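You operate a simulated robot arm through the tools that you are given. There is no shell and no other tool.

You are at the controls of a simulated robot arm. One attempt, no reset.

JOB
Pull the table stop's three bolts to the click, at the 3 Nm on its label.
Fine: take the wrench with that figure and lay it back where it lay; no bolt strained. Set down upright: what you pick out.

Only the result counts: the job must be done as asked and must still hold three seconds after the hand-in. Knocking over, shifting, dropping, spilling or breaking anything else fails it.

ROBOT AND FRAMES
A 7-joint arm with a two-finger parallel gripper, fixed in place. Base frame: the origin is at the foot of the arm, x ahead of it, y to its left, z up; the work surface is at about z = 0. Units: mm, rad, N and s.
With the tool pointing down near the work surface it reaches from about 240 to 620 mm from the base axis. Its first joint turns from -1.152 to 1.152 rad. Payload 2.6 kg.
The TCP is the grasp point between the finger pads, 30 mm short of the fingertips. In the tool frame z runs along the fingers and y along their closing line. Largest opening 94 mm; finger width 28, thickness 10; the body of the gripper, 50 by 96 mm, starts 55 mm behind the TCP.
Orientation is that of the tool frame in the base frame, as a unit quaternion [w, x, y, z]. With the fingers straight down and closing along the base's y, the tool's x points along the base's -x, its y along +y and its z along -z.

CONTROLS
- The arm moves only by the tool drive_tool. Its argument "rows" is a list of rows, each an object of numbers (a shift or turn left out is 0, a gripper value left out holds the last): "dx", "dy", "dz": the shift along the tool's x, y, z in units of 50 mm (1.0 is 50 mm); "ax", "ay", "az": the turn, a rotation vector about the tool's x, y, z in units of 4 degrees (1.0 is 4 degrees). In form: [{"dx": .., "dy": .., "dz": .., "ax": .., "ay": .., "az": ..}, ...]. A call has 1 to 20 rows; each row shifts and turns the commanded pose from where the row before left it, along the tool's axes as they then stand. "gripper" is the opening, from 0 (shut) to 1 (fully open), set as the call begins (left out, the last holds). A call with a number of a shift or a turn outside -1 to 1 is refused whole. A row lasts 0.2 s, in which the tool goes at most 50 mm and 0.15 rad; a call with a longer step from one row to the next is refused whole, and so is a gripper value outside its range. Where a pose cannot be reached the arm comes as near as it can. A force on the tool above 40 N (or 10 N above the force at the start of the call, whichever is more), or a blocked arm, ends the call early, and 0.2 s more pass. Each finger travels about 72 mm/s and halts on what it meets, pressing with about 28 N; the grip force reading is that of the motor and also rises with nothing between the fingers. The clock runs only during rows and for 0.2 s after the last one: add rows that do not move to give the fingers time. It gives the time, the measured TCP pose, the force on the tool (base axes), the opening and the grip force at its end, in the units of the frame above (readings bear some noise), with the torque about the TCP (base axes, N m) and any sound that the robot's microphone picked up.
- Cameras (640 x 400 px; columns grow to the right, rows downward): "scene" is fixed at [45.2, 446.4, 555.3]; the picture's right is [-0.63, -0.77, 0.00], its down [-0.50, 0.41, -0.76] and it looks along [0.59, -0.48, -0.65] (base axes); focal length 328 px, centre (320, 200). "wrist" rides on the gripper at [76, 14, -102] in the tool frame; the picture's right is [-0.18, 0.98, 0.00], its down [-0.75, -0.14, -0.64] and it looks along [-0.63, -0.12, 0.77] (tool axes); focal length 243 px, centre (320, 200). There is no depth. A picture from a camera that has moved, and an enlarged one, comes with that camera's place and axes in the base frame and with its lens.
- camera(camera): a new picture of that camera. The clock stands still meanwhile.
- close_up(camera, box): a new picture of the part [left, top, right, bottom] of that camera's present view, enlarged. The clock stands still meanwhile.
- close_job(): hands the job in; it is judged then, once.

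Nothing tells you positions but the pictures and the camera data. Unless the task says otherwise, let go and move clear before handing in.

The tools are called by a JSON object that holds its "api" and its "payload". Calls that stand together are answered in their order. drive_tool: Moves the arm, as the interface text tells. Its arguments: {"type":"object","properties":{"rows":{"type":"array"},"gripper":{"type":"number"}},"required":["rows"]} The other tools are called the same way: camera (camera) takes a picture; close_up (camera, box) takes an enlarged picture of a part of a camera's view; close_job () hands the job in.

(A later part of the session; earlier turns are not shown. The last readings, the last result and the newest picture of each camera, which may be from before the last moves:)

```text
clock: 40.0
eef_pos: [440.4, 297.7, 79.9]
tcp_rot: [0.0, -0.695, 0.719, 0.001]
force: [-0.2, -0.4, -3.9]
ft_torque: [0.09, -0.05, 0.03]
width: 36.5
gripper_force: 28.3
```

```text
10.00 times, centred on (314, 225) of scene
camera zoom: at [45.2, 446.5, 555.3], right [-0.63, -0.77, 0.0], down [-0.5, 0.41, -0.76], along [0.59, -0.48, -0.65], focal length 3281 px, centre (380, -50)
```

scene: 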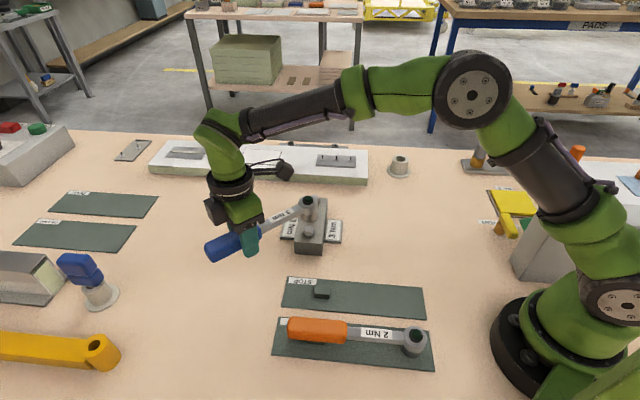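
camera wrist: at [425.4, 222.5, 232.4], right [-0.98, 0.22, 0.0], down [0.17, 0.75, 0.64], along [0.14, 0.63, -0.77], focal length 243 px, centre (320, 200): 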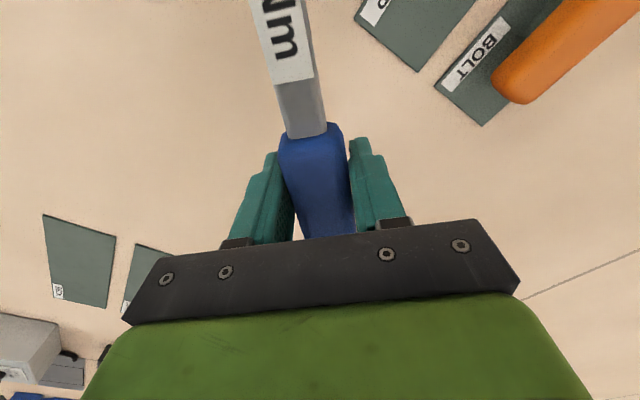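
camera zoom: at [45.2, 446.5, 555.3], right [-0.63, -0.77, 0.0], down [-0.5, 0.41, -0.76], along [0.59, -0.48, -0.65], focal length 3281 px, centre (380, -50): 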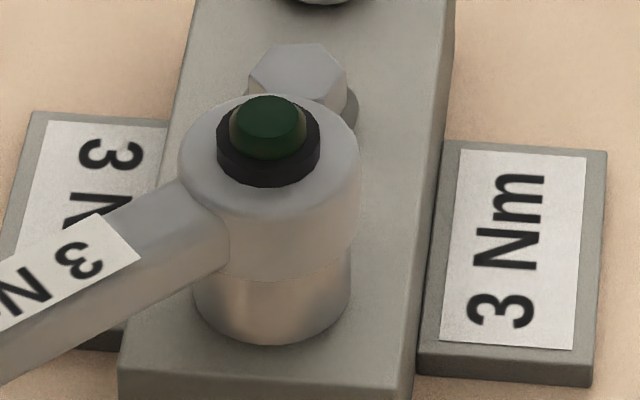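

{"api": "drive_tool", "payload": {"rows": [{"dz": 0.02}, {}, {}], "gripper": 0}}

{"api": "drive_tool", "payload": {"rows": [{"dz": 0.02}, {}, {}], "gripper": 0}}

{"api": "close_up", "payload": {"camera": "scene", "box": [282, 205, 346, 245]}}

```text
clock: 40.8
eef_pos: [440.2, 298.3, 80.1]
tcp_rot: [-0.001, -0.695, 0.719, 0.001]
force: [0.0, -0.8, -4.2]
ft_torque: [0.12, 0.01, 0.01]
width: 36.6
gripper_force: 27.9
```

```text
clock: 41.6
eef_pos: [441.4, 299.7, 78.3]
tcp_rot: [0.0, -0.695, 0.719, 0.0]
force: [0.4, -0.2, -4.6]
ft_torque: [0.12, -0.02, 0.0]
width: 36.2
gripper_force: 28.3
```

```text
10.00 times, centred on (314, 225) of scene
camera zoom: at [45.2, 446.5, 555.3], right [-0.63, -0.77, 0.0], down [-0.5, 0.41, -0.76], along [0.59, -0.48, -0.65], focal length 3281 px, centre (380, -50)
```

zoom: 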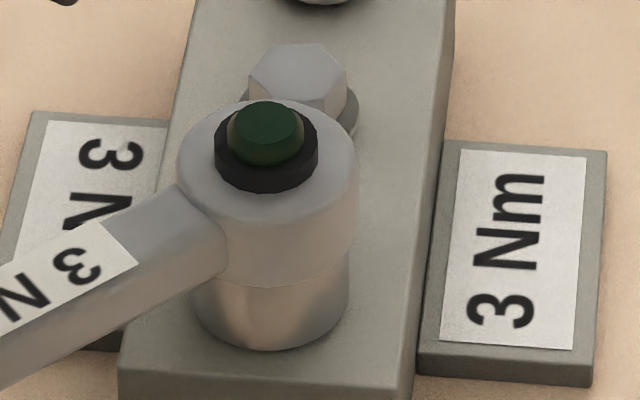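

{"api": "drive_tool", "payload": {"rows": [{"dz": 0.02}, {}, {}], "gripper": 0}}

{"api": "drive_tool", "payload": {"rows": [{"dz": 0.01}, {}, {}], "gripper": 0}}

{"api": "close_up", "payload": {"camera": "scene", "box": [282, 205, 346, 245]}}

```text
clock: 42.4
eef_pos: [440.4, 297.2, 76.7]
tcp_rot: [0.0, -0.694, 0.72, 0.0]
force: [-1.0, 0.4, -3.3]
ft_torque: [0.12, 0.03, -0.03]
width: 36.1
gripper_force: 27.9
```

```text
clock: 43.2
eef_pos: [440.4, 297.5, 77.1]
tcp_rot: [0.0, -0.694, 0.72, -0.001]
force: [-0.4, 0.1, -3.2]
ft_torque: [0.09, -0.03, -0.01]
width: 36.3
gripper_force: 27.7
```

```text
10.00 times, centred on (314, 225) of scene
camera zoom: at [45.2, 446.5, 555.3], right [-0.63, -0.77, 0.0], down [-0.5, 0.41, -0.76], along [0.59, -0.48, -0.65], focal length 3281 px, centre (380, -50)
```

zoom: 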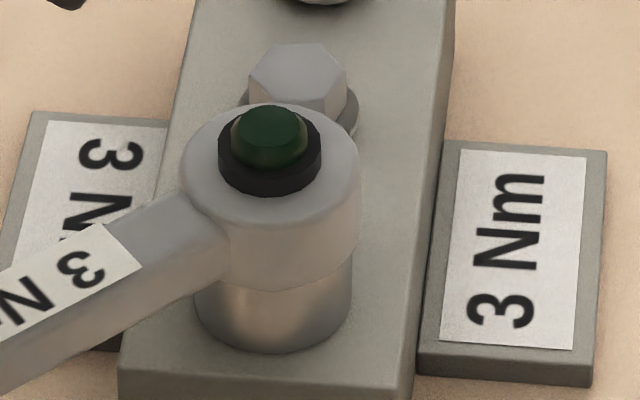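

{"api": "drive_tool", "payload": {"rows": [{"dz": 0.02}, {}, {}], "gripper": 0}}

{"api": "drive_tool", "payload": {"rows": [{"dz": 0.01}, {}, {}], "gripper": 0}}

{"api": "close_up", "payload": {"camera": "scene", "box": [282, 205, 346, 245]}}

```text
clock: 44.0
eef_pos: [441.3, 297.2, 75.6]
tcp_rot: [0.0, -0.695, 0.719, 0.0]
force: [0.2, -0.5, -3.6]
ft_torque: [0.11, -0.01, -0.02]
width: 36.5
gripper_force: 28.0
```

```text
clock: 44.8
eef_pos: [441.5, 297.5, 74.7]
tcp_rot: [0.001, -0.695, 0.719, 0.0]
force: [-0.2, -0.6, -5.3]
ft_torque: [0.12, -0.02, 0.01]
width: 36.0
gripper_force: 28.1
```

```text
10.00 times, centred on (314, 225) of scene
camera zoom: at [45.2, 446.5, 555.3], right [-0.63, -0.77, 0.0], down [-0.5, 0.41, -0.76], along [0.59, -0.48, -0.65], focal length 3281 px, centre (380, -50)
```

zoom: 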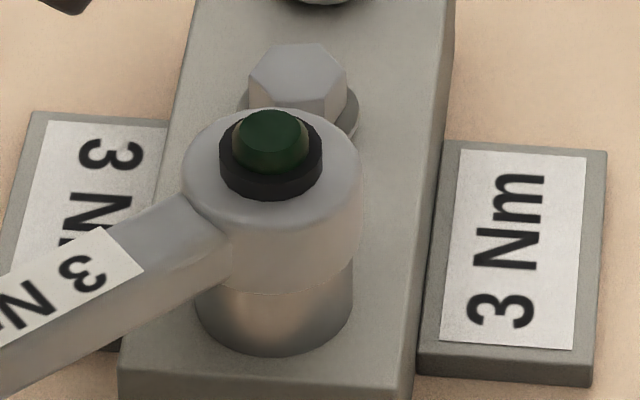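

{"api": "drive_tool", "payload": {"rows": [{"dz": 0.02}, {}, {}], "gripper": 0}}

{"api": "drive_tool", "payload": {"rows": [{"dz": 0.01}, {}, {}], "gripper": 0}}

{"api": "close_up", "payload": {"camera": "scene", "box": [282, 205, 346, 245]}}

{"api": "close_up", "payload": {"camera": "scene", "box": [200, 170, 360, 270]}}

```text
clock: 45.6
eef_pos: [441.1, 297.0, 74.8]
tcp_rot: [0.0, -0.695, 0.719, 0.0]
force: [-1.7, -1.5, 2.7]
ft_torque: [-0.93, 0.07, -0.17]
width: 36.4
gripper_force: 27.7
```

```text
clock: 46.4
eef_pos: [441.2, 297.7, 73.9]
tcp_rot: [0.0, -0.695, 0.719, -0.001]
force: [0.0, -2.7, 3.6]
ft_torque: [-0.91, 0.03, -0.05]
width: 36.4
gripper_force: 27.6
```

```text
10.00 times, centred on (314, 225) of scene
camera zoom: at [45.2, 446.4, 555.3], right [-0.63, -0.77, 0.0], down [-0.5, 0.41, -0.76], along [0.59, -0.48, -0.65], focal length 3281 px, centre (380, -50)
```

zoom: 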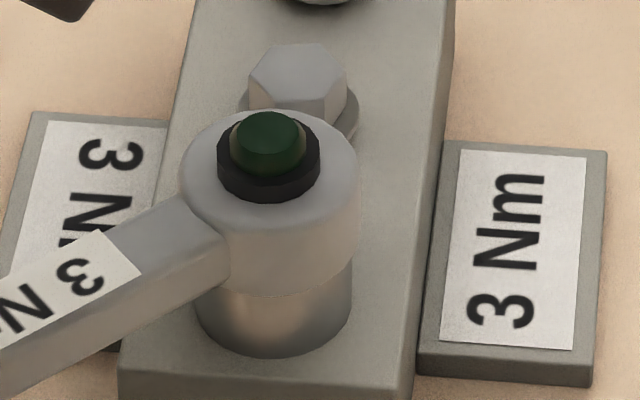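

```text
4.00 times, centred on (280, 220) of scene
camera zoom: at [45.2, 446.4, 555.3], right [-0.63, -0.77, 0.0], down [-0.5, 0.41, -0.76], along [0.59, -0.48, -0.65], focal length 1312 px, centre (480, 120)
```

zoom: 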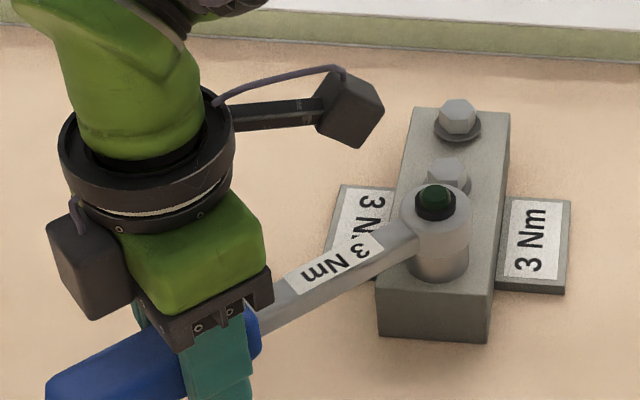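

The socket is now seated on bolt A: the load changed by about 7 N at the head. I'll ease off half a millimetre, then start turning clockwise around the bolt axis in small steps, watching force and sound.

{"api": "drive_tool", "payload": {"rows": [{"dz": -0.01}, {}], "gripper": 0}}

{"api": "drive_tool", "payload": {"rows": [{"dx": 0.0004, "dy": -0.0493, "az": 0.25}, {"dx": 0.0004, "dy": -0.0493, "az": 0.25}, {}], "gripper": 0}}

```text
clock: 47.0
eef_pos: [441.1, 298.1, 72.2]
tcp_rot: [0.001, -0.696, 0.718, 0.0]
force: [1.2, -1.1, -0.5]
ft_torque: [-0.38, -0.07, 0.12]
width: 36.2
gripper_force: 27.8
```

```text
clock: 47.8
eef_pos: [446.7, 297.6, 73.6]
tcp_rot: [0.0, -0.682, 0.731, -0.001]
force: [0.2, 0.2, -3.6]
ft_torque: [0.13, 0.01, 0.03]
width: 36.4
gripper_force: 28.5
```

No resistance yet after 2°, so there is free play. I'll keep turning in small steps.

{"api": "drive_tool", "payload": {"rows": [{"dx": 0.0004, "dy": -0.0493, "az": 0.25}, {"dx": 0.0004, "dy": -0.0493, "az": 0.25}, {"dx": 0.0004, "dy": -0.0493, "az": 0.25}, {}], "gripper": 0}}

```text
clock: 48.8
eef_pos: [453.4, 296.8, 74.6]
tcp_rot: [0.0, -0.663, 0.748, 0.0]
force: [-0.1, -0.5, -3.7]
ft_torque: [0.11, -0.06, 0.04]
width: 35.9
gripper_force: 28.5
```

{"api": "drive_tool", "payload": {"rows": [{"dx": 0.0004, "dy": -0.0493, "az": 0.25}, {"dx": 0.0004, "dy": -0.0493, "az": 0.25}, {"dx": 0.0004, "dy": -0.0493, "az": 0.25}, {}], "gripper": 0}}

{"api": "close_up", "payload": {"camera": "scene", "box": [272, 195, 352, 245]}}

```text
clock: 49.8
eef_pos: [460.9, 295.9, 74.0]
tcp_rot: [0.001, -0.643, 0.766, 0.0]
force: [0.1, -0.5, -3.2]
ft_torque: [0.12, -0.05, 0.01]
width: 36.1
gripper_force: 27.7
```

```text
8.00 times, centred on (312, 220) of scene
camera zoom: at [45.2, 446.5, 555.3], right [-0.63, -0.77, 0.0], down [-0.5, 0.41, -0.76], along [0.59, -0.48, -0.65], focal length 2625 px, centre (384, 40)
```

zoom: 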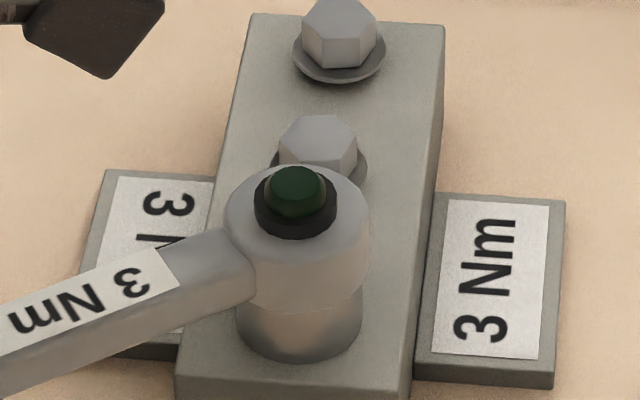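

No torque yet at 8° of turn. I'll press down slightly to check whether the socket is fully seated.

{"api": "drive_tool", "payload": {"rows": [{"dz": 0.02}, {}, {}], "gripper": 0}}

{"api": "drive_tool", "payload": {"rows": [{"dz": 0.02}, {}, {}], "gripper": 0}}

```text
clock: 50.6
eef_pos: [460.5, 296.2, 72.6]
tcp_rot: [0.0, -0.643, 0.765, -0.001]
force: [-0.1, -1.5, 1.9]
ft_torque: [-0.62, 0.13, -0.03]
width: 36.1
gripper_force: 27.7
```

```text
clock: 51.4
eef_pos: [460.8, 296.4, 72.8]
tcp_rot: [0.0, -0.643, 0.766, 0.0]
force: [0.9, 1.0, 5.7]
ft_torque: [-0.98, 0.13, 0.13]
width: 36.4
gripper_force: 28.2
```

It seats firmly at the same height. I'll ease the press and continue turning clockwise, 3° at a time.

{"api": "drive_tool", "payload": {"rows": [{"dz": -0.012}, {"dx": 0.0004, "dy": -0.0493, "az": 0.25}, {"dx": 0.0004, "dy": -0.0493, "az": 0.25}, {"dx": 0.0004, "dy": -0.0493, "az": 0.25}, {}], "gripper": 0}}

{"api": "drive_tool", "payload": {"rows": [{"dx": 0.0004, "dy": -0.0493, "az": 0.25}, {"dx": 0.0004, "dy": -0.0493, "az": 0.25}, {"dx": 0.0004, "dy": -0.0493, "az": 0.25}, {}], "gripper": 0}}

```text
clock: 52.6
eef_pos: [468.5, 295.1, 72.3]
tcp_rot: [0.0, -0.623, 0.782, 0.0]
force: [-0.4, 0.4, -4.0]
ft_torque: [0.04, -0.02, 0.01]
width: 36.3
gripper_force: 28.3
```

```text
clock: 53.6
eef_pos: [475.0, 293.4, 72.4]
tcp_rot: [-0.001, -0.602, 0.799, 0.0]
force: [1.0, -0.3, -2.1]
ft_torque: [0.0, -0.01, 0.03]
width: 36.3
gripper_force: 27.8
```

{"api": "drive_tool", "payload": {"rows": [{"dx": 0.0004, "dy": -0.0493, "az": 0.25}, {"dx": 0.0004, "dy": -0.0493, "az": 0.25}, {"dx": 0.0004, "dy": -0.0493, "az": 0.25}, {}], "gripper": 0}}

{"api": "drive_tool", "payload": {"rows": [{"dx": 0.0004, "dy": -0.0493, "az": 0.25}, {"dx": 0.0004, "dy": -0.0493, "az": 0.25}, {"dx": 0.0004, "dy": -0.0493, "az": 0.25}, {}], "gripper": 0}}

```text
clock: 54.6
eef_pos: [482.9, 290.4, 73.1]
tcp_rot: [0.0, -0.581, 0.814, 0.0]
force: [0.3, -0.8, -2.8]
ft_torque: [0.03, -0.04, 0.01]
width: 36.5
gripper_force: 27.5
```

```text
clock: 55.6
eef_pos: [489.8, 288.3, 72.0]
tcp_rot: [0.0, -0.56, 0.829, 0.001]
force: [-0.8, 1.1, 1.0]
ft_torque: [-0.42, 0.12, -0.03]
width: 36.3
gripper_force: 27.9
```

{"api": "drive_tool", "payload": {"rows": [{"dx": 0.0004, "dy": -0.0493, "az": 0.25}, {"dx": 0.0004, "dy": -0.0493, "az": 0.25}, {"dx": 0.0004, "dy": -0.0493, "az": 0.25}, {}], "gripper": 0}}

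{"api": "close_up", "payload": {"camera": "scene", "box": [232, 175, 360, 255]}}

{"api": "close_up", "payload": {"camera": "scene", "box": [272, 195, 352, 245]}}

```text
clock: 56.6
eef_pos: [496.1, 284.6, 72.2]
tcp_rot: [0.0, -0.537, 0.843, 0.0]
force: [-0.7, 1.2, -1.7]
ft_torque: [-0.15, 0.08, -0.04]
width: 36.5
gripper_force: 27.6
```

```text
5.00 times, centred on (296, 215) of scene
camera zoom: at [45.2, 446.5, 555.3], right [-0.63, -0.77, 0.0], down [-0.5, 0.41, -0.76], along [0.59, -0.48, -0.65], focal length 1640 px, centre (440, 125)
```

zoom: 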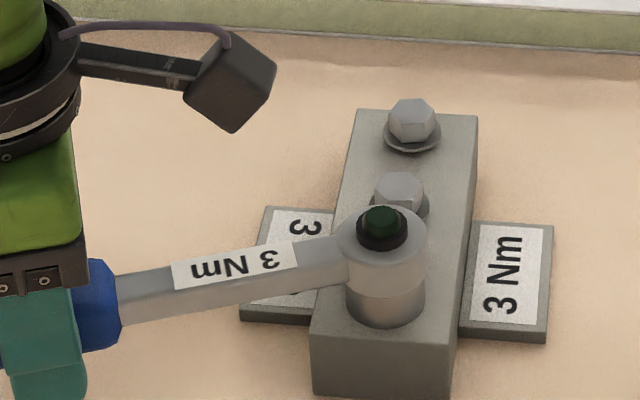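

```text
8.00 times, centred on (312, 220) of scene
camera zoom: at [45.2, 446.5, 555.3], right [-0.63, -0.77, 0.0], down [-0.5, 0.41, -0.76], along [0.59, -0.48, -0.65], focal length 2625 px, centre (384, 40)
```

zoom: 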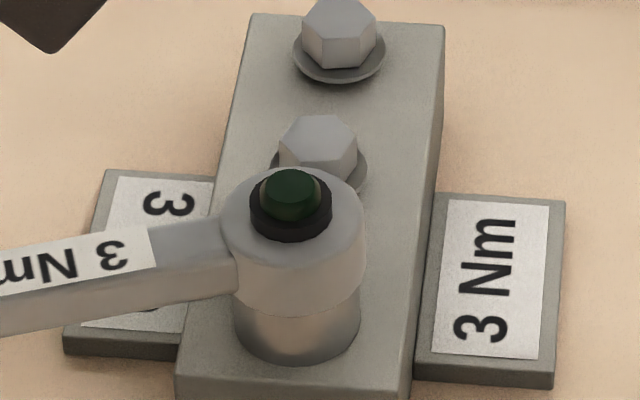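

Still turning freely at 65°. I'll continue clockwise.

{"api": "drive_tool", "payload": {"rows": [{"dx": 0.0004, "dy": -0.0493, "az": 0.25}, {"dx": 0.0004, "dy": -0.0493, "az": 0.25}, {"dx": 0.0004, "dy": -0.0493, "az": 0.25}, {}], "gripper": 0}}

{"api": "drive_tool", "payload": {"rows": [{"dx": 0.0004, "dy": -0.0493, "az": 0.25}, {"dx": 0.0004, "dy": -0.0493, "az": 0.25}, {"dx": 0.0004, "dy": -0.0493, "az": 0.25}, {}], "gripper": 0}}

```text
clock: 57.6
eef_pos: [503.1, 280.6, 73.0]
tcp_rot: [0.0, -0.515, 0.857, 0.001]
force: [-1.0, -0.9, -4.7]
ft_torque: [0.13, -0.08, 0.0]
width: 36.5
gripper_force: 28.1
```

```text
clock: 58.6
eef_pos: [510.1, 277.7, 71.2]
tcp_rot: [0.0, -0.491, 0.871, 0.0]
force: [-0.7, 0.0, -2.7]
ft_torque: [-0.02, 0.05, -0.02]
width: 36.0
gripper_force: 27.8
```

{"api": "drive_tool", "payload": {"rows": [{"dx": 0.0004, "dy": -0.0493, "az": 0.25}, {"dx": 0.0004, "dy": -0.0493, "az": 0.25}, {"dx": 0.0004, "dy": -0.0493, "az": 0.25}, {}], "gripper": 0}}

{"api": "drive_tool", "payload": {"rows": [{"dx": 0.0004, "dy": -0.0493, "az": 0.25}, {"dx": 0.0004, "dy": -0.0493, "az": 0.25}, {"dx": 0.0004, "dy": -0.0493, "az": 0.25}, {}], "gripper": 0}}

```text
clock: 59.6
eef_pos: [514.8, 274.5, 72.8]
tcp_rot: [0.001, -0.47, 0.883, 0.0]
force: [0.1, 0.3, -3.3]
ft_torque: [0.08, -0.1, 0.01]
width: 36.2
gripper_force: 27.5
```

```text
clock: 60.6
eef_pos: [522.3, 269.5, 72.3]
tcp_rot: [0.0, -0.447, 0.895, -0.001]
force: [-0.4, 0.2, -3.0]
ft_torque: [0.1, -0.08, 0.05]
width: 36.2
gripper_force: 28.0
```

{"api": "drive_tool", "payload": {"rows": [{"dx": 0.0004, "dy": -0.0493, "az": 0.25}, {"dx": 0.0004, "dy": -0.0493, "az": 0.25}, {"dx": 0.0004, "dy": -0.0493, "az": 0.25}, {}], "gripper": 0}}

{"api": "drive_tool", "payload": {"rows": [{"dx": 0.0004, "dy": -0.0493, "az": 0.25}, {"dx": 0.0004, "dy": -0.0493, "az": 0.25}, {"dx": 0.0004, "dy": -0.0493, "az": 0.25}, {}], "gripper": 0}}

{"api": "close_up", "payload": {"camera": "scene", "box": [252, 185, 348, 245]}}

```text
clock: 61.6
eef_pos: [528.7, 265.1, 72.1]
tcp_rot: [0.0, -0.423, 0.906, 0.0]
force: [0.1, 0.2, -2.7]
ft_torque: [-0.01, -0.04, 0.01]
width: 36.4
gripper_force: 28.0
```

```text
clock: 62.6
eef_pos: [534.3, 260.1, 72.5]
tcp_rot: [-0.001, -0.399, 0.917, -0.001]
force: [-0.1, -0.8, -3.4]
ft_torque: [0.1, -0.11, 0.11]
width: 36.1
gripper_force: 28.5
```

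```text
6.67 times, centred on (300, 215) of scene
camera zoom: at [45.2, 446.5, 555.3], right [-0.63, -0.77, 0.0], down [-0.5, 0.41, -0.76], along [0.59, -0.48, -0.65], focal length 2187 px, centre (453, 100)
```

zoom: 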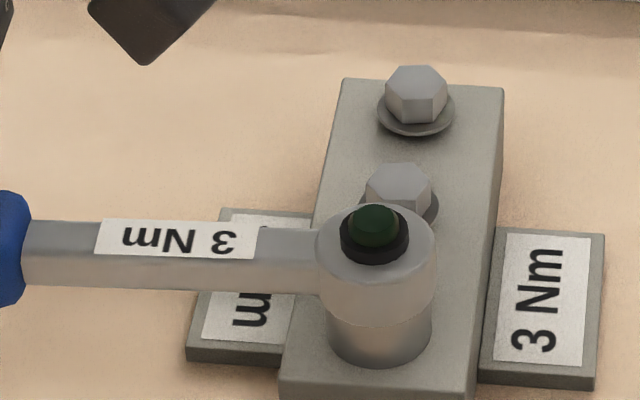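

{"api": "drive_tool", "payload": {"rows": [{"dx": 0.0004, "dy": -0.0493, "az": 0.25}, {"dx": 0.0004, "dy": -0.0493, "az": 0.25}, {}], "gripper": 0}}

{"api": "drive_tool", "payload": {"rows": [{"dx": 0.0004, "dy": -0.0493, "az": 0.25}, {"dx": 0.0004, "dy": -0.0493, "az": 0.25}, {}], "gripper": 0}}

```text
clock: 63.4
eef_pos: [538.0, 257.6, 71.5]
tcp_rot: [0.0, -0.382, 0.924, 0.0]
force: [-0.4, -0.6, -1.7]
ft_torque: [-0.09, 0.09, 0.16]
width: 36.0
gripper_force: 27.9
```

```text
clock: 64.2
eef_pos: [541.5, 252.4, 72.3]
tcp_rot: [0.0, -0.366, 0.931, 0.0]
force: [-0.6, 1.8, -0.9]
ft_torque: [-0.19, 0.2, 0.15]
width: 36.4
gripper_force: 28.1
```

A slight resistance is beginning at about 43°. I'll continue in single-degree steps.

{"api": "drive_tool", "payload": {"rows": [{"dx": 0.0004, "dy": -0.0493, "az": 0.25}, {}], "gripper": 0}}

{"api": "drive_tool", "payload": {"rows": [{"dx": 0.0004, "dy": -0.0493, "az": 0.25}, {}], "gripper": 0}}

```text
clock: 64.8
eef_pos: [544.2, 251.6, 70.6]
tcp_rot: [-0.001, -0.359, 0.933, 0.0]
force: [-1.2, -0.7, 1.4]
ft_torque: [-0.39, 0.44, 0.23]
width: 36.2
gripper_force: 27.8
```

```text
clock: 65.4
eef_pos: [545.2, 249.8, 72.4]
tcp_rot: [0.0, -0.35, 0.937, 0.001]
force: [-2.3, 0.7, 2.2]
ft_torque: [-0.45, 0.46, 0.17]
width: 36.2
gripper_force: 28.6
```

{"api": "drive_tool", "payload": {"rows": [{"dz": -0.008}, {"dx": 0.0004, "dy": -0.0493, "az": 0.25}, {}], "gripper": 0}}

{"api": "drive_tool", "payload": {"rows": [{"dx": 0.0004, "dy": -0.0493, "az": 0.25}, {}], "gripper": 0}}

{"api": "drive_tool", "payload": {"rows": [{"dx": 0.0004, "dy": -0.0493, "az": 0.25}, {}], "gripper": 0}}

```text
clock: 66.2
eef_pos: [546.0, 248.0, 71.8]
tcp_rot: [0.0, -0.343, 0.94, 0.0]
force: [0.0, 1.0, -3.7]
ft_torque: [0.08, -0.09, 0.46]
width: 36.2
gripper_force: 28.0
```

```text
clock: 66.8
eef_pos: [547.4, 245.7, 72.0]
tcp_rot: [-0.001, -0.334, 0.943, 0.0]
force: [0.1, -0.1, -4.5]
ft_torque: [0.08, -0.09, 0.51]
width: 36.1
gripper_force: 28.4
```

```text
clock: 67.4
eef_pos: [550.2, 244.1, 74.0]
tcp_rot: [0.001, -0.325, 0.946, 0.0]
force: [-0.1, 0.9, -4.4]
ft_torque: [0.08, -0.1, 0.56]
width: 36.2
gripper_force: 27.4
```

The bolt is taking torque now: about 0.56 Nm as a pure couple at 38°. I'll continue in 1° steps, adding a little sideways push so the load is carried by force at the handle.

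{"api": "drive_tool", "payload": {"rows": [{"dx": 0.0004, "dy": -0.0613, "az": 0.25}, {}], "gripper": 0}}

{"api": "drive_tool", "payload": {"rows": [{"dx": 0.0004, "dy": -0.0613, "az": 0.25}, {}], "gripper": 0}}

{"api": "drive_tool", "payload": {"rows": [{"dx": 0.0004, "dy": -0.0613, "az": 0.25}, {}], "gripper": 0}}

```text
clock: 68.0
eef_pos: [550.7, 241.2, 72.5]
tcp_rot: [0.0, -0.317, 0.948, 0.0]
force: [-0.1, 1.0, -3.3]
ft_torque: [0.06, -0.09, 0.62]
width: 36.4
gripper_force: 28.0
```

```text
clock: 68.6
eef_pos: [552.6, 239.0, 72.1]
tcp_rot: [0.0, -0.309, 0.951, 0.0]
force: [-1.0, 0.1, -3.5]
ft_torque: [0.11, -0.08, 0.54]
width: 36.6
gripper_force: 27.7
```

```text
clock: 69.2
eef_pos: [552.2, 236.8, 71.8]
tcp_rot: [0.0, -0.3, 0.954, 0.001]
force: [-3.2, 2.2, -4.7]
ft_torque: [0.15, -0.14, 0.21]
width: 36.5
gripper_force: 27.5
```

{"api": "drive_tool", "payload": {"rows": [{"dx": 0.0004, "dy": -0.0533, "az": 0.25}, {}], "gripper": 0}}

{"api": "drive_tool", "payload": {"rows": [{"dx": 0.0004, "dy": -0.0533, "az": 0.25}, {}], "gripper": 0}}

{"api": "drive_tool", "payload": {"rows": [{"dx": 0.0004, "dy": -0.0533, "az": 0.25}, {}], "gripper": 0}}

{"api": "close_up", "payload": {"camera": "scene", "box": [252, 185, 348, 245]}}

```text
clock: 69.8
eef_pos: [556.3, 235.6, 72.8]
tcp_rot: [-0.001, -0.291, 0.957, 0.001]
force: [-5.0, 5.8, -5.4]
ft_torque: [0.28, -0.18, -0.29]
width: 36.3
gripper_force: 28.4
```

```text
clock: 70.4
eef_pos: [557.4, 231.7, 73.8]
tcp_rot: [-0.001, -0.284, 0.959, 0.001]
force: [-8.0, 5.0, -3.5]
ft_torque: [0.18, 0.0, -0.42]
width: 36.2
gripper_force: 27.8
```

```text
clock: 71.0
eef_pos: [559.6, 230.2, 74.7]
tcp_rot: [0.0, -0.276, 0.961, 0.0]
force: [-6.8, 6.0, -3.2]
ft_torque: [0.04, 0.22, -0.4]
width: 36.1
gripper_force: 28.2
```

```text
6.67 times, centred on (300, 215) of scene
camera zoom: at [45.2, 446.5, 555.3], right [-0.63, -0.77, 0.0], down [-0.5, 0.41, -0.76], along [0.59, -0.48, -0.65], focal length 2187 px, centre (453, 100)
```

zoom: 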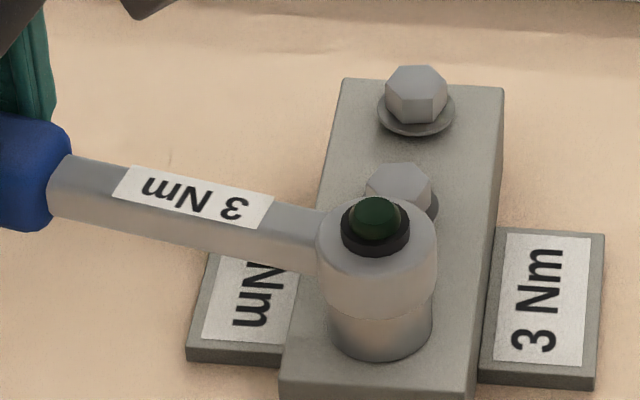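

The torque is about 0.8 Nm and rising slowly. I'll continue in small steps with less sideways bias.

{"api": "drive_tool", "payload": {"rows": [{"dx": 0.0004, "dy": -0.0463, "az": 0.25}, {"dx": 0.0004, "dy": -0.0463, "az": 0.25}, {}], "gripper": 0}}

{"api": "drive_tool", "payload": {"rows": [{"dx": 0.0004, "dy": -0.0463, "az": 0.25}, {"dx": 0.0004, "dy": -0.0463, "az": 0.25}, {}], "gripper": 0}}

{"api": "drive_tool", "payload": {"rows": [{"dx": 0.0004, "dy": -0.0493, "az": 0.25}, {"dx": 0.0004, "dy": -0.0493, "az": 0.25}, {}], "gripper": 0}}

```text
clock: 71.8
eef_pos: [561.6, 225.3, 73.6]
tcp_rot: [0.001, -0.259, 0.966, 0.0]
force: [-5.4, 4.2, 0.1]
ft_torque: [-0.06, 0.41, 0.03]
width: 36.2
gripper_force: 27.9
```

```text
clock: 72.6
eef_pos: [563.6, 221.8, 72.1]
tcp_rot: [-0.001, -0.241, 0.97, 0.0]
force: [-11.1, -0.5, 0.2]
ft_torque: [-0.25, 0.67, 0.45]
width: 36.4
gripper_force: 27.5
```

```text
clock: 73.4
eef_pos: [566.9, 218.3, 72.1]
tcp_rot: [0.0, -0.224, 0.975, 0.0]
force: [-14.5, -2.2, -3.7]
ft_torque: [0.05, 0.1, 0.55]
width: 36.4
gripper_force: 28.0
```

Torque is about 1.2 Nm, but there is a 14 N pull along the handle. My arc is slightly off-centre, so I'll shift about 2 mm toward the head to relieve it.

{"api": "drive_tool", "payload": {"rows": [{"dx": 0.02}, {"dx": 0.02}, {}], "gripper": 0}}

{"api": "close_up", "payload": {"camera": "scene", "box": [272, 195, 352, 245]}}

```text
clock: 74.2
eef_pos: [565.4, 217.0, 73.6]
tcp_rot: [0.001, -0.225, 0.974, 0.001]
force: [-1.4, 8.0, -3.1]
ft_torque: [0.16, 0.05, 0.12]
width: 36.4
gripper_force: 27.8
```

```text
8.00 times, centred on (312, 220) of scene
camera zoom: at [45.2, 446.5, 555.3], right [-0.63, -0.77, 0.0], down [-0.5, 0.41, -0.76], along [0.59, -0.48, -0.65], focal length 2625 px, centre (384, 40)
```

zoom: 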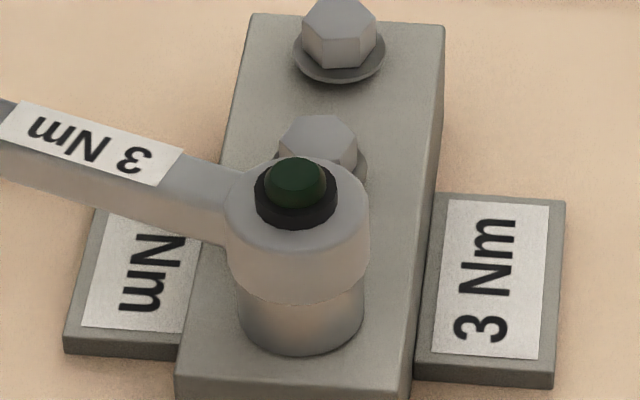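

The pull is relieved and torque is about 1.2 Nm. I'll continue turning in 2° steps.

{"api": "drive_tool", "payload": {"rows": [{"dx": 0.0004, "dy": -0.0493, "az": 0.25}, {"dx": 0.0004, "dy": -0.0493, "az": 0.25}, {}], "gripper": 0}}

{"api": "drive_tool", "payload": {"rows": [{"dx": 0.0004, "dy": -0.0493, "az": 0.25}, {"dx": 0.0004, "dy": -0.0493, "az": 0.25}, {}], "gripper": 0}}

```text
clock: 75.0
eef_pos: [566.8, 212.4, 72.5]
tcp_rot: [0.0, -0.208, 0.978, 0.0]
force: [1.3, 10.3, -2.2]
ft_torque: [0.27, -0.13, 0.12]
width: 36.4
gripper_force: 27.3
```

```text
clock: 75.8
eef_pos: [568.7, 206.9, 72.5]
tcp_rot: [0.0, -0.191, 0.982, 0.001]
force: [2.6, 13.9, -4.4]
ft_torque: [0.39, -0.34, -0.34]
width: 36.2
gripper_force: 27.9
```

{"api": "drive_tool", "payload": {"rows": [{"dx": -0.015, "dy": -0.0443, "az": 0.25}, {"dx": 0.0004, "dy": -0.0443, "az": 0.25}, {}], "gripper": 0}}

{"api": "drive_tool", "payload": {"rows": [{"dx": 0.0004, "dy": -0.0463, "az": 0.25}, {"dx": 0.0004, "dy": -0.0463, "az": 0.25}, {}], "gripper": 0}}

```text
clock: 76.6
eef_pos: [570.6, 201.5, 71.9]
tcp_rot: [-0.001, -0.174, 0.985, 0.0]
force: [-7.1, 8.1, -1.9]
ft_torque: [0.12, 0.25, 0.09]
width: 36.4
gripper_force: 27.9
```

```text
clock: 77.4
eef_pos: [572.7, 199.4, 72.7]
tcp_rot: [0.0, -0.157, 0.988, 0.0]
force: [-2.9, 6.6, -4.9]
ft_torque: [0.18, -0.21, 0.68]
width: 36.3
gripper_force: 28.8
```

Torque about 1.7 Nm at 18°, rising roughly 0.08 Nm per degree. I'll continue.

{"api": "drive_tool", "payload": {"rows": [{"dx": 0.0004, "dy": -0.0513, "az": 0.25}, {"dx": 0.0004, "dy": -0.0513, "az": 0.25}, {}], "gripper": 0}}

{"api": "drive_tool", "payload": {"rows": [{"dx": 0.0004, "dy": -0.0513, "az": 0.25}, {"dx": 0.0004, "dy": -0.0513, "az": 0.25}, {}], "gripper": 0}}

```text
clock: 78.2
eef_pos: [574.3, 193.7, 71.6]
tcp_rot: [0.0, -0.138, 0.99, 0.001]
force: [-2.2, 8.3, -3.8]
ft_torque: [0.18, -0.07, 0.49]
width: 36.3
gripper_force: 27.8
```

```text
clock: 79.0
eef_pos: [575.1, 189.3, 71.8]
tcp_rot: [-0.001, -0.121, 0.993, 0.001]
force: [-3.3, 12.0, -4.9]
ft_torque: [0.3, -0.28, 0.06]
width: 36.4
gripper_force: 27.6
```

{"api": "drive_tool", "payload": {"rows": [{"dx": 0.0004, "dy": -0.0493, "az": 0.25}, {"dx": 0.0004, "dy": -0.0493, "az": 0.25}, {}], "gripper": 0}}

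{"api": "drive_tool", "payload": {"rows": [{"dx": 0.0004, "dy": -0.0493, "az": 0.25}, {"dx": 0.0004, "dy": -0.0493, "az": 0.25}, {}], "gripper": 0}}

```text
clock: 79.8
eef_pos: [576.7, 184.4, 72.5]
tcp_rot: [0.0, -0.105, 0.994, 0.0]
force: [-5.4, 10.4, -2.7]
ft_torque: [0.2, 0.05, 0.39]
width: 36.2
gripper_force: 27.9
```

```text
clock: 80.6
eef_pos: [577.3, 179.6, 72.0]
tcp_rot: [0.0, -0.087, 0.996, 0.001]
force: [-6.6, 11.4, -7.0]
ft_torque: [0.25, -0.41, 0.38]
width: 36.4
gripper_force: 27.5
```

Torque is about 2.1 Nm at 10°. I'll continue with the same small steps.

{"api": "drive_tool", "payload": {"rows": [{"dx": 0.006, "dy": -0.0503, "az": 0.25}, {"dx": 0.0004, "dy": -0.0503, "az": 0.25}, {}], "gripper": 0}}

{"api": "drive_tool", "payload": {"rows": [{"dx": 0.0004, "dy": -0.0503, "az": 0.25}, {"dx": 0.0004, "dy": -0.0503, "az": 0.25}, {}], "gripper": 0}}

```text
clock: 81.4
eef_pos: [578.2, 175.1, 72.3]
tcp_rot: [-0.001, -0.07, 0.998, 0.001]
force: [-5.6, 13.3, -4.5]
ft_torque: [0.29, -0.24, 0.36]
width: 36.0
gripper_force: 28.0
```

```text
clock: 82.2
eef_pos: [579.3, 170.7, 72.0]
tcp_rot: [0.0, -0.053, 0.999, 0.001]
force: [-5.3, 13.5, -5.1]
ft_torque: [0.27, -0.15, 0.28]
width: 36.2
gripper_force: 28.1
```

{"api": "drive_tool", "payload": {"rows": [{"dx": 0.0004, "dy": -0.0493, "az": 0.25}, {"dx": 0.0004, "dy": -0.0493, "az": 0.25}, {}], "gripper": 0}}

{"api": "drive_tool", "payload": {"rows": [{"dx": 0.0004, "dy": -0.0493, "az": 0.25}, {"dx": 0.0004, "dy": -0.0493, "az": 0.25}, {}], "gripper": 0}}

{"api": "close_up", "payload": {"camera": "scene", "box": [200, 160, 360, 260]}}

```text
clock: 83.0
eef_pos: [578.4, 165.5, 73.6]
tcp_rot: [0.0, -0.035, 0.999, 0.001]
force: [-6.2, 14.7, -5.6]
ft_torque: [0.28, -0.06, 0.29]
width: 36.3
gripper_force: 28.4
```

```text
clock: 83.8
eef_pos: [579.6, 160.2, 71.8]
tcp_rot: [0.0, -0.017, 1.0, 0.001]
force: [-3.7, 14.7, -5.4]
ft_torque: [0.27, -0.36, 0.36]
width: 36.1
gripper_force: 27.3
```

```text
4.00 times, centred on (280, 210) of scene
camera zoom: at [45.2, 446.5, 555.3], right [-0.63, -0.77, 0.0], down [-0.5, 0.41, -0.76], along [0.59, -0.48, -0.65], focal length 1312 px, centre (480, 160)
```

zoom: 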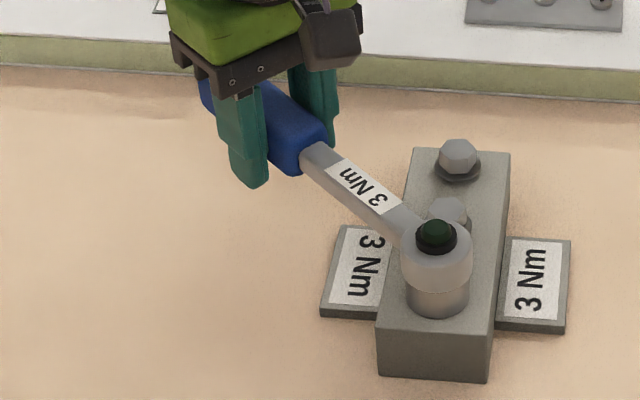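

Torque is about 2.45 Nm at 2°. I'll move on in finer steps toward the click.

{"api": "drive_tool", "payload": {"rows": [{"dx": 0.0004, "dy": -0.0503, "az": 0.25}, {"dx": 0.0004, "dy": -0.0503, "az": 0.25}, {}], "gripper": 0}}

{"api": "drive_tool", "payload": {"rows": [{"dx": 0.0004, "dy": -0.0503, "az": 0.25}, {"dx": 0.0004, "dy": -0.0503, "az": 0.25}, {}], "gripper": 0}}

```text
clock: 84.6
eef_pos: [579.5, 156.4, 74.1]
tcp_rot: [-0.001, 0.0, 1.0, 0.001]
force: [-3.0, 16.3, -5.1]
ft_torque: [0.28, -0.28, 0.34]
width: 36.5
gripper_force: 27.9
```

```text
clock: 85.4
eef_pos: [580.3, 151.1, 72.5]
tcp_rot: [-0.001, 0.018, 1.0, 0.001]
force: [-9.9, 14.8, -2.8]
ft_torque: [0.23, 0.08, 0.74]
width: 36.4
gripper_force: 28.2
```

About 2.8 Nm now. One-degree steps from here, relieving the pull along the handle a little.

{"api": "drive_tool", "payload": {"rows": [{"dx": 0.012, "dy": -0.0523, "az": 0.25}, {}], "gripper": 0}}

{"api": "drive_tool", "payload": {"rows": [{"dx": 0.0004, "dy": -0.0513, "az": 0.25}, {}], "gripper": 0}}

```text
clock: 86.0
eef_pos: [579.7, 148.0, 73.7]
tcp_rot: [0.001, 0.025, 1.0, 0.002]
force: [2.2, 17.4, -4.1]
ft_torque: [0.33, -0.17, 0.36]
width: 36.4
gripper_force: 28.2
```

```text
clock: 86.6
eef_pos: [579.3, 145.9, 73.5]
tcp_rot: [0.0, 0.035, 0.999, 0.002]
force: [7.2, 19.7, -7.6]
ft_torque: [0.28, -0.68, 0.22]
width: 36.2
gripper_force: 28.3
```

{"api": "drive_tool", "payload": {"rows": [{"dx": -0.01, "dy": -0.0473, "az": 0.25}, {}], "gripper": 0}}

```text
clock: 87.2
eef_pos: [579.5, 144.8, 73.3]
tcp_rot: [-0.001, 0.042, 0.999, 0.002]
force: [-2.0, 15.5, -5.9]
ft_torque: [0.26, -0.37, 0.72]
width: 36.4
gripper_force: 27.8
```

{"api": "drive_tool", "payload": {"rows": [{"dx": 0.0004, "dy": -0.0503, "az": 0.25}, {}], "gripper": 0}}

```text
clock: 87.8
eef_pos: [577.2, 141.4, 73.6]
tcp_rot: [-0.001, 0.052, 0.999, 0.001]
force: [-4.3, 14.8, -1.4]
ft_torque: [0.33, 0.21, 0.83]
width: 36.5
gripper_force: 28.0
```

{"api": "drive_tool", "payload": {"rows": [{"dx": 0.0004, "dy": -0.0533, "az": 0.25}, {}], "gripper": 0}}

{"api": "close_up", "payload": {"camera": "scene", "box": [272, 185, 352, 235]}}

```text
clock: 88.4
eef_pos: [577.8, 138.5, 73.9]
tcp_rot: [0.0, 0.061, 0.998, 0.001]
force: [-0.8, 17.5, -2.2]
ft_torque: [0.36, 0.06, 0.57]
width: 36.6
gripper_force: 28.4
```

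```text
8.00 times, centred on (312, 210) of scene
camera zoom: at [45.2, 446.4, 555.3], right [-0.63, -0.77, 0.0], down [-0.5, 0.41, -0.76], along [0.59, -0.48, -0.65], focal length 2625 px, centre (384, 120)
```

zoom: 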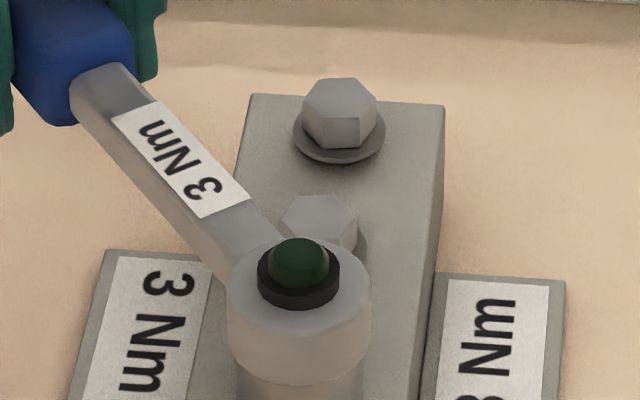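

{"api": "drive_tool", "payload": {"rows": [{"dx": 0.0004, "dy": -0.0503, "az": 0.25}, {}], "gripper": 0}}

```text
clock: 89.0
eef_pos: [579.2, 133.0, 72.4]
tcp_rot: [-0.001, 0.071, 0.997, 0.001]
force: [-3.9, 12.8, -1.9]
ft_torque: [0.25, 0.27, -0.33]
width: 36.3
gripper_force: 27.6
```

The torque dropped from about 3.0 to 1.4 Nm on that step. I'll look to see what happened before moving again.

{"api": "close_up", "payload": {"camera": "scene", "box": [272, 185, 352, 235]}}

{"api": "close_up", "payload": {"camera": "scene", "box": [220, 160, 348, 240]}}

{"api": "drive_tool", "payload": {"rows": [{}], "gripper": 0}}

```text
8.00 times, centred on (312, 210) of scene
camera zoom: at [45.2, 446.4, 555.3], right [-0.63, -0.77, 0.0], down [-0.5, 0.41, -0.76], along [0.59, -0.48, -0.65], focal length 2625 px, centre (384, 120)
```

zoom: 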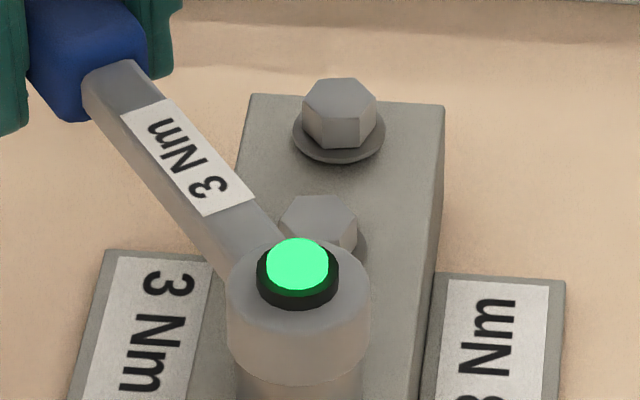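

```text
5.00 times, centred on (284, 200) of scene
camera zoom: at [45.2, 446.4, 555.3], right [-0.63, -0.77, 0.0], down [-0.5, 0.41, -0.76], along [0.59, -0.48, -0.65], focal length 1640 px, centre (500, 200)
```

zoom: 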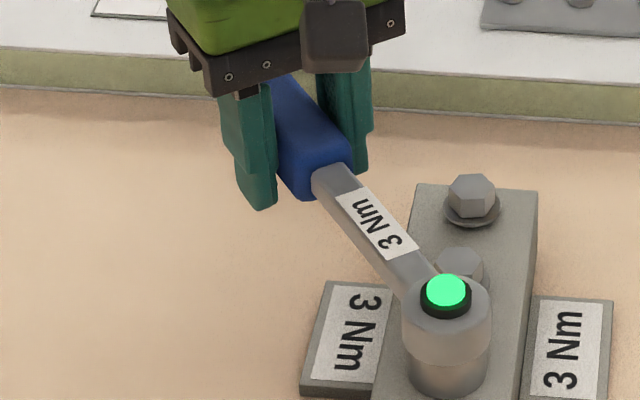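

```text
clock: 89.4
eef_pos: [578.4, 134.9, 72.5]
tcp_rot: [-0.001, 0.07, 0.998, 0.001]
force: [-6.9, 10.7, -3.2]
ft_torque: [0.25, 0.24, -0.14]
width: 36.4
gripper_force: 27.9
```

The wrench's lamp turned green, so bolt A has reached its click. I'll back off gently to unload it, then lift the socket straight up.

{"api": "drive_tool", "payload": {"rows": [{"dx": 0.0004, "dy": 0.0493, "az": -0.25}, {"dx": 0.0004, "dy": 0.0493, "az": -0.25}, {}], "gripper": 0}}

```text
clock: 90.2
eef_pos: [579.8, 139.2, 72.0]
tcp_rot: [-0.002, 0.053, 0.999, 0.0]
force: [-17.4, 4.0, -4.6]
ft_torque: [0.07, 0.18, 0.2]
width: 36.3
gripper_force: 28.5
```

{"api": "drive_tool", "payload": {"rows": [{"dx": 0.02}, {"dx": 0.015, "dy": 0.03, "az": -0.15}, {}], "gripper": 0}}

```text
clock: 91.0
eef_pos: [579.2, 141.0, 74.5]
tcp_rot: [0.001, 0.047, 0.999, -0.001]
force: [2.4, 7.5, -3.6]
ft_torque: [0.09, -0.2, -0.54]
width: 36.2
gripper_force: 28.0
```

{"api": "drive_tool", "payload": {"rows": [{"dy": 0.02}, {}], "gripper": 0}}

{"api": "close_up", "payload": {"camera": "scene", "box": [272, 185, 352, 235]}}

```text
clock: 91.6
eef_pos: [577.5, 140.9, 72.9]
tcp_rot: [0.0, 0.046, 0.999, -0.001]
force: [0.0, -0.5, -4.4]
ft_torque: [-0.02, -0.14, 0.35]
width: 36.3
gripper_force: 28.3
```

```text
8.00 times, centred on (312, 210) of scene
camera zoom: at [45.2, 446.4, 555.3], right [-0.63, -0.77, 0.0], down [-0.5, 0.41, -0.76], along [0.59, -0.48, -0.65], focal length 2625 px, centre (384, 120)
```

zoom: 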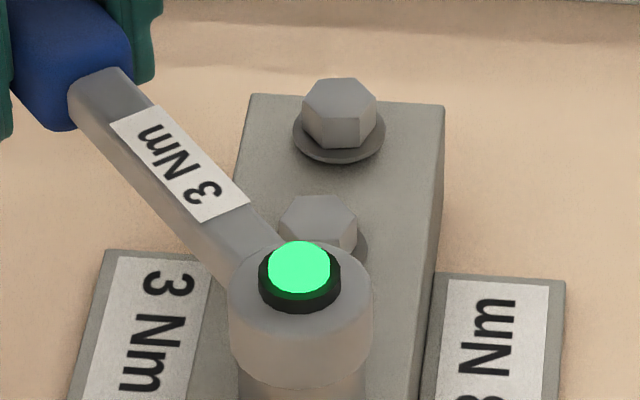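

The load is nearly zero and the lamp is still on. I'll lift straight up off bolt A.

{"api": "drive_tool", "payload": {"rows": [{"dz": -0.04}, {"dz": -0.08}, {"dz": -0.12}, {"dz": -0.2}, {"dz": -0.2}, {"dz": -0.2}, {"dz": -0.2}, {}, {}], "gripper": 0}}

{"api": "close_up", "payload": {"camera": "scene", "box": [220, 150, 380, 250]}}

{"api": "camera", "payload": {"camera": "wrist"}}

```text
clock: 93.6
eef_pos: [577.2, 142.9, 126.7]
tcp_rot: [0.0, 0.047, 0.999, 0.0]
force: [-0.4, -0.1, -2.7]
ft_torque: [0.0, -0.12, 0.0]
width: 36.4
gripper_force: 28.4
```

```text
4.00 times, centred on (300, 200) of scene
camera zoom: at [45.2, 446.5, 555.3], right [-0.63, -0.77, 0.0], down [-0.5, 0.41, -0.76], along [0.59, -0.48, -0.65], focal length 1312 px, centre (400, 200)
```

zoom: 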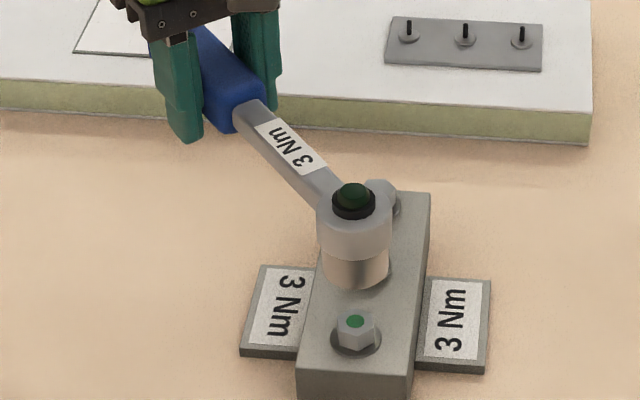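

```text
taken
camera wrist: at [504.4, 163.8, 228.5], right [0.28, 0.96, 0.0], down [0.74, -0.21, 0.64], along [0.62, -0.18, -0.77], focal length 243 px, centre (320, 200)
```

wrist: 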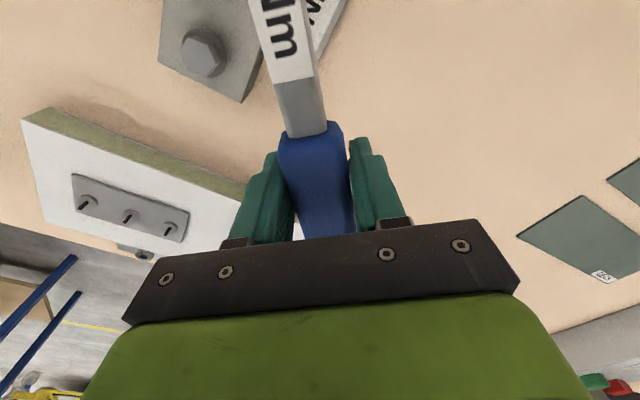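

Bolt A now carries a green mark, and the lamp has reset. I'll look closer at bolt A to see how far it turned, which tells me what B and C need.

{"api": "close_up", "payload": {"camera": "scene", "box": [292, 215, 324, 245]}}

{"api": "close_up", "payload": {"camera": "scene", "box": [280, 175, 344, 215]}}

```text
13.33 times, centred on (308, 230) of scene
camera zoom: at [45.2, 446.5, 555.3], right [-0.63, -0.77, 0.0], down [-0.5, 0.41, -0.76], along [0.59, -0.48, -0.65], focal length 4375 px, centre (480, -200)
```

zoom: 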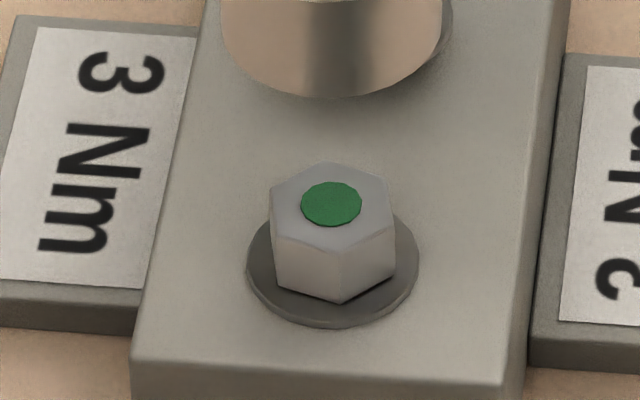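

```text
10.00 times, centred on (312, 195) of scene
camera zoom: at [45.2, 446.5, 555.3], right [-0.63, -0.77, 0.0], down [-0.5, 0.41, -0.76], along [0.59, -0.48, -0.65], focal length 3281 px, centre (400, 250)
```

zoom: 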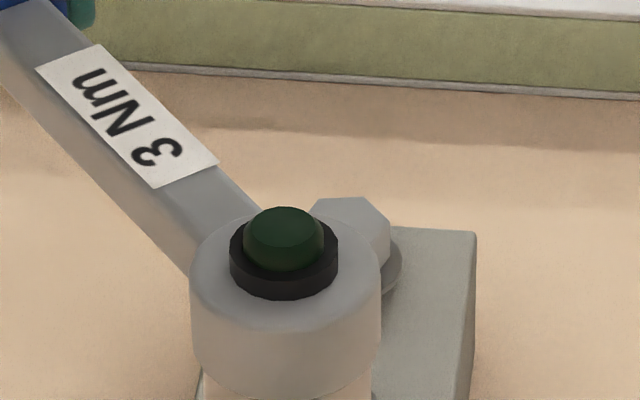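

Bolt A turned with the wrench, about 45° freely and then 50° of tightening. The socket hex fits at a handle angle of about 88°. I'll swing the handle back around to 88° with the head staying above the block, then shift to bolt B.

{"api": "drive_tool", "payload": {"rows": [{"dx": 0.0069, "dy": 0.197, "az": -1}, {"dx": 0.0069, "dy": 0.197, "az": -1}, {"dx": 0.0069, "dy": 0.197, "az": -1}, {"dx": 0.0069, "dy": 0.197, "az": -1}, {"dx": 0.0069, "dy": 0.197, "az": -1}, {"dx": 0.0069, "dy": 0.197, "az": -1}, {"dx": 0.0069, "dy": 0.197, "az": -1}, {"dx": 0.0069, "dy": 0.197, "az": -1}, {"dx": 0.0069, "dy": 0.197, "az": -1}, {"dx": 0.0069, "dy": 0.197, "az": -1}, {"dx": 0.0069, "dy": 0.197, "az": -1}, {"dx": 0.0069, "dy": 0.197, "az": -1}, {"dx": 0.0069, "dy": 0.197, "az": -1}, {"dx": 0.0069, "dy": 0.197, "az": -1}, {"dx": 0.0069, "dy": 0.197, "az": -1}, {"dx": 0.0069, "dy": 0.197, "az": -1}, {"dx": 0.0069, "dy": 0.197, "az": -1}, {"dx": 0.0069, "dy": 0.197, "az": -1}, {"dx": 0.0069, "dy": 0.197, "az": -1}, {}], "gripper": 0}}

{"api": "drive_tool", "payload": {"rows": [{"dx": 0.0069, "dy": 0.197, "az": -1}, {"dx": 0.0069, "dy": 0.197, "az": -1}, {"dx": 0.0069, "dy": 0.197, "az": -1}, {"dx": 0.0069, "dy": 0.197, "az": -1}, {"dx": 0.001, "dy": 0.068, "az": -0.35}, {}, {}], "gripper": 0}}

{"api": "camera", "payload": {"camera": "wrist"}}

{"api": "close_up", "payload": {"camera": "scene", "box": [256, 170, 384, 250]}}

```text
clock: 97.8
eef_pos: [485.4, 288.5, 124.6]
tcp_rot: [0.0, -0.579, 0.816, 0.0]
force: [-0.5, 0.1, -4.1]
ft_torque: [0.11, -0.06, -0.04]
width: 36.2
gripper_force: 28.0
```

```text
clock: 99.4
eef_pos: [443.3, 296.9, 124.4]
tcp_rot: [0.0, -0.694, 0.72, 0.0]
force: [-0.8, -0.3, -4.2]
ft_torque: [0.14, -0.01, -0.03]
width: 36.4
gripper_force: 28.1
```

```text
taken
camera wrist: at [427.8, 221.1, 227.6], right [-0.98, 0.22, 0.0], down [0.17, 0.75, 0.64], along [0.14, 0.63, -0.77], focal length 243 px, centre (320, 200)
```

wrist: 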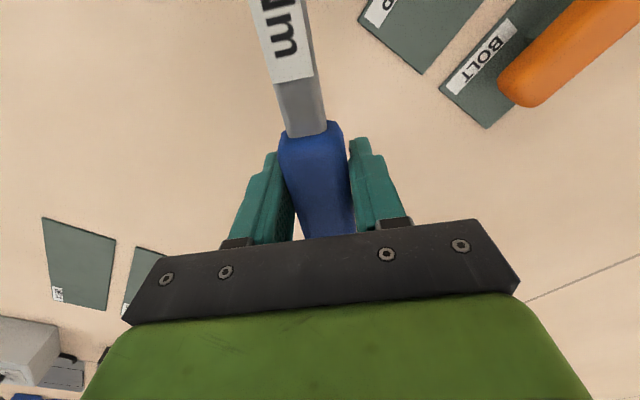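

```text
5.00 times, centred on (320, 210) of scene
camera zoom: at [45.2, 446.5, 555.3], right [-0.63, -0.77, 0.0], down [-0.5, 0.41, -0.76], along [0.59, -0.48, -0.65], focal length 1640 px, centre (320, 150)
```

zoom: 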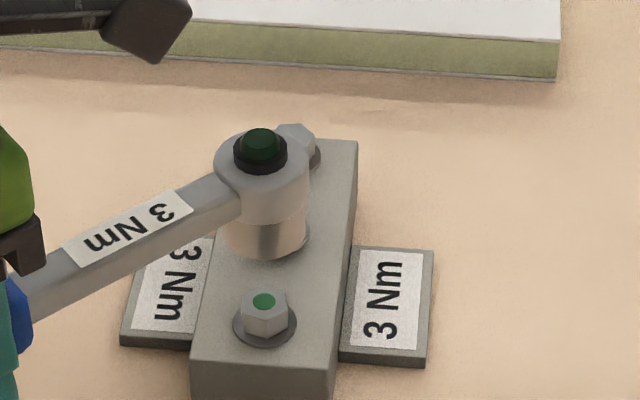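

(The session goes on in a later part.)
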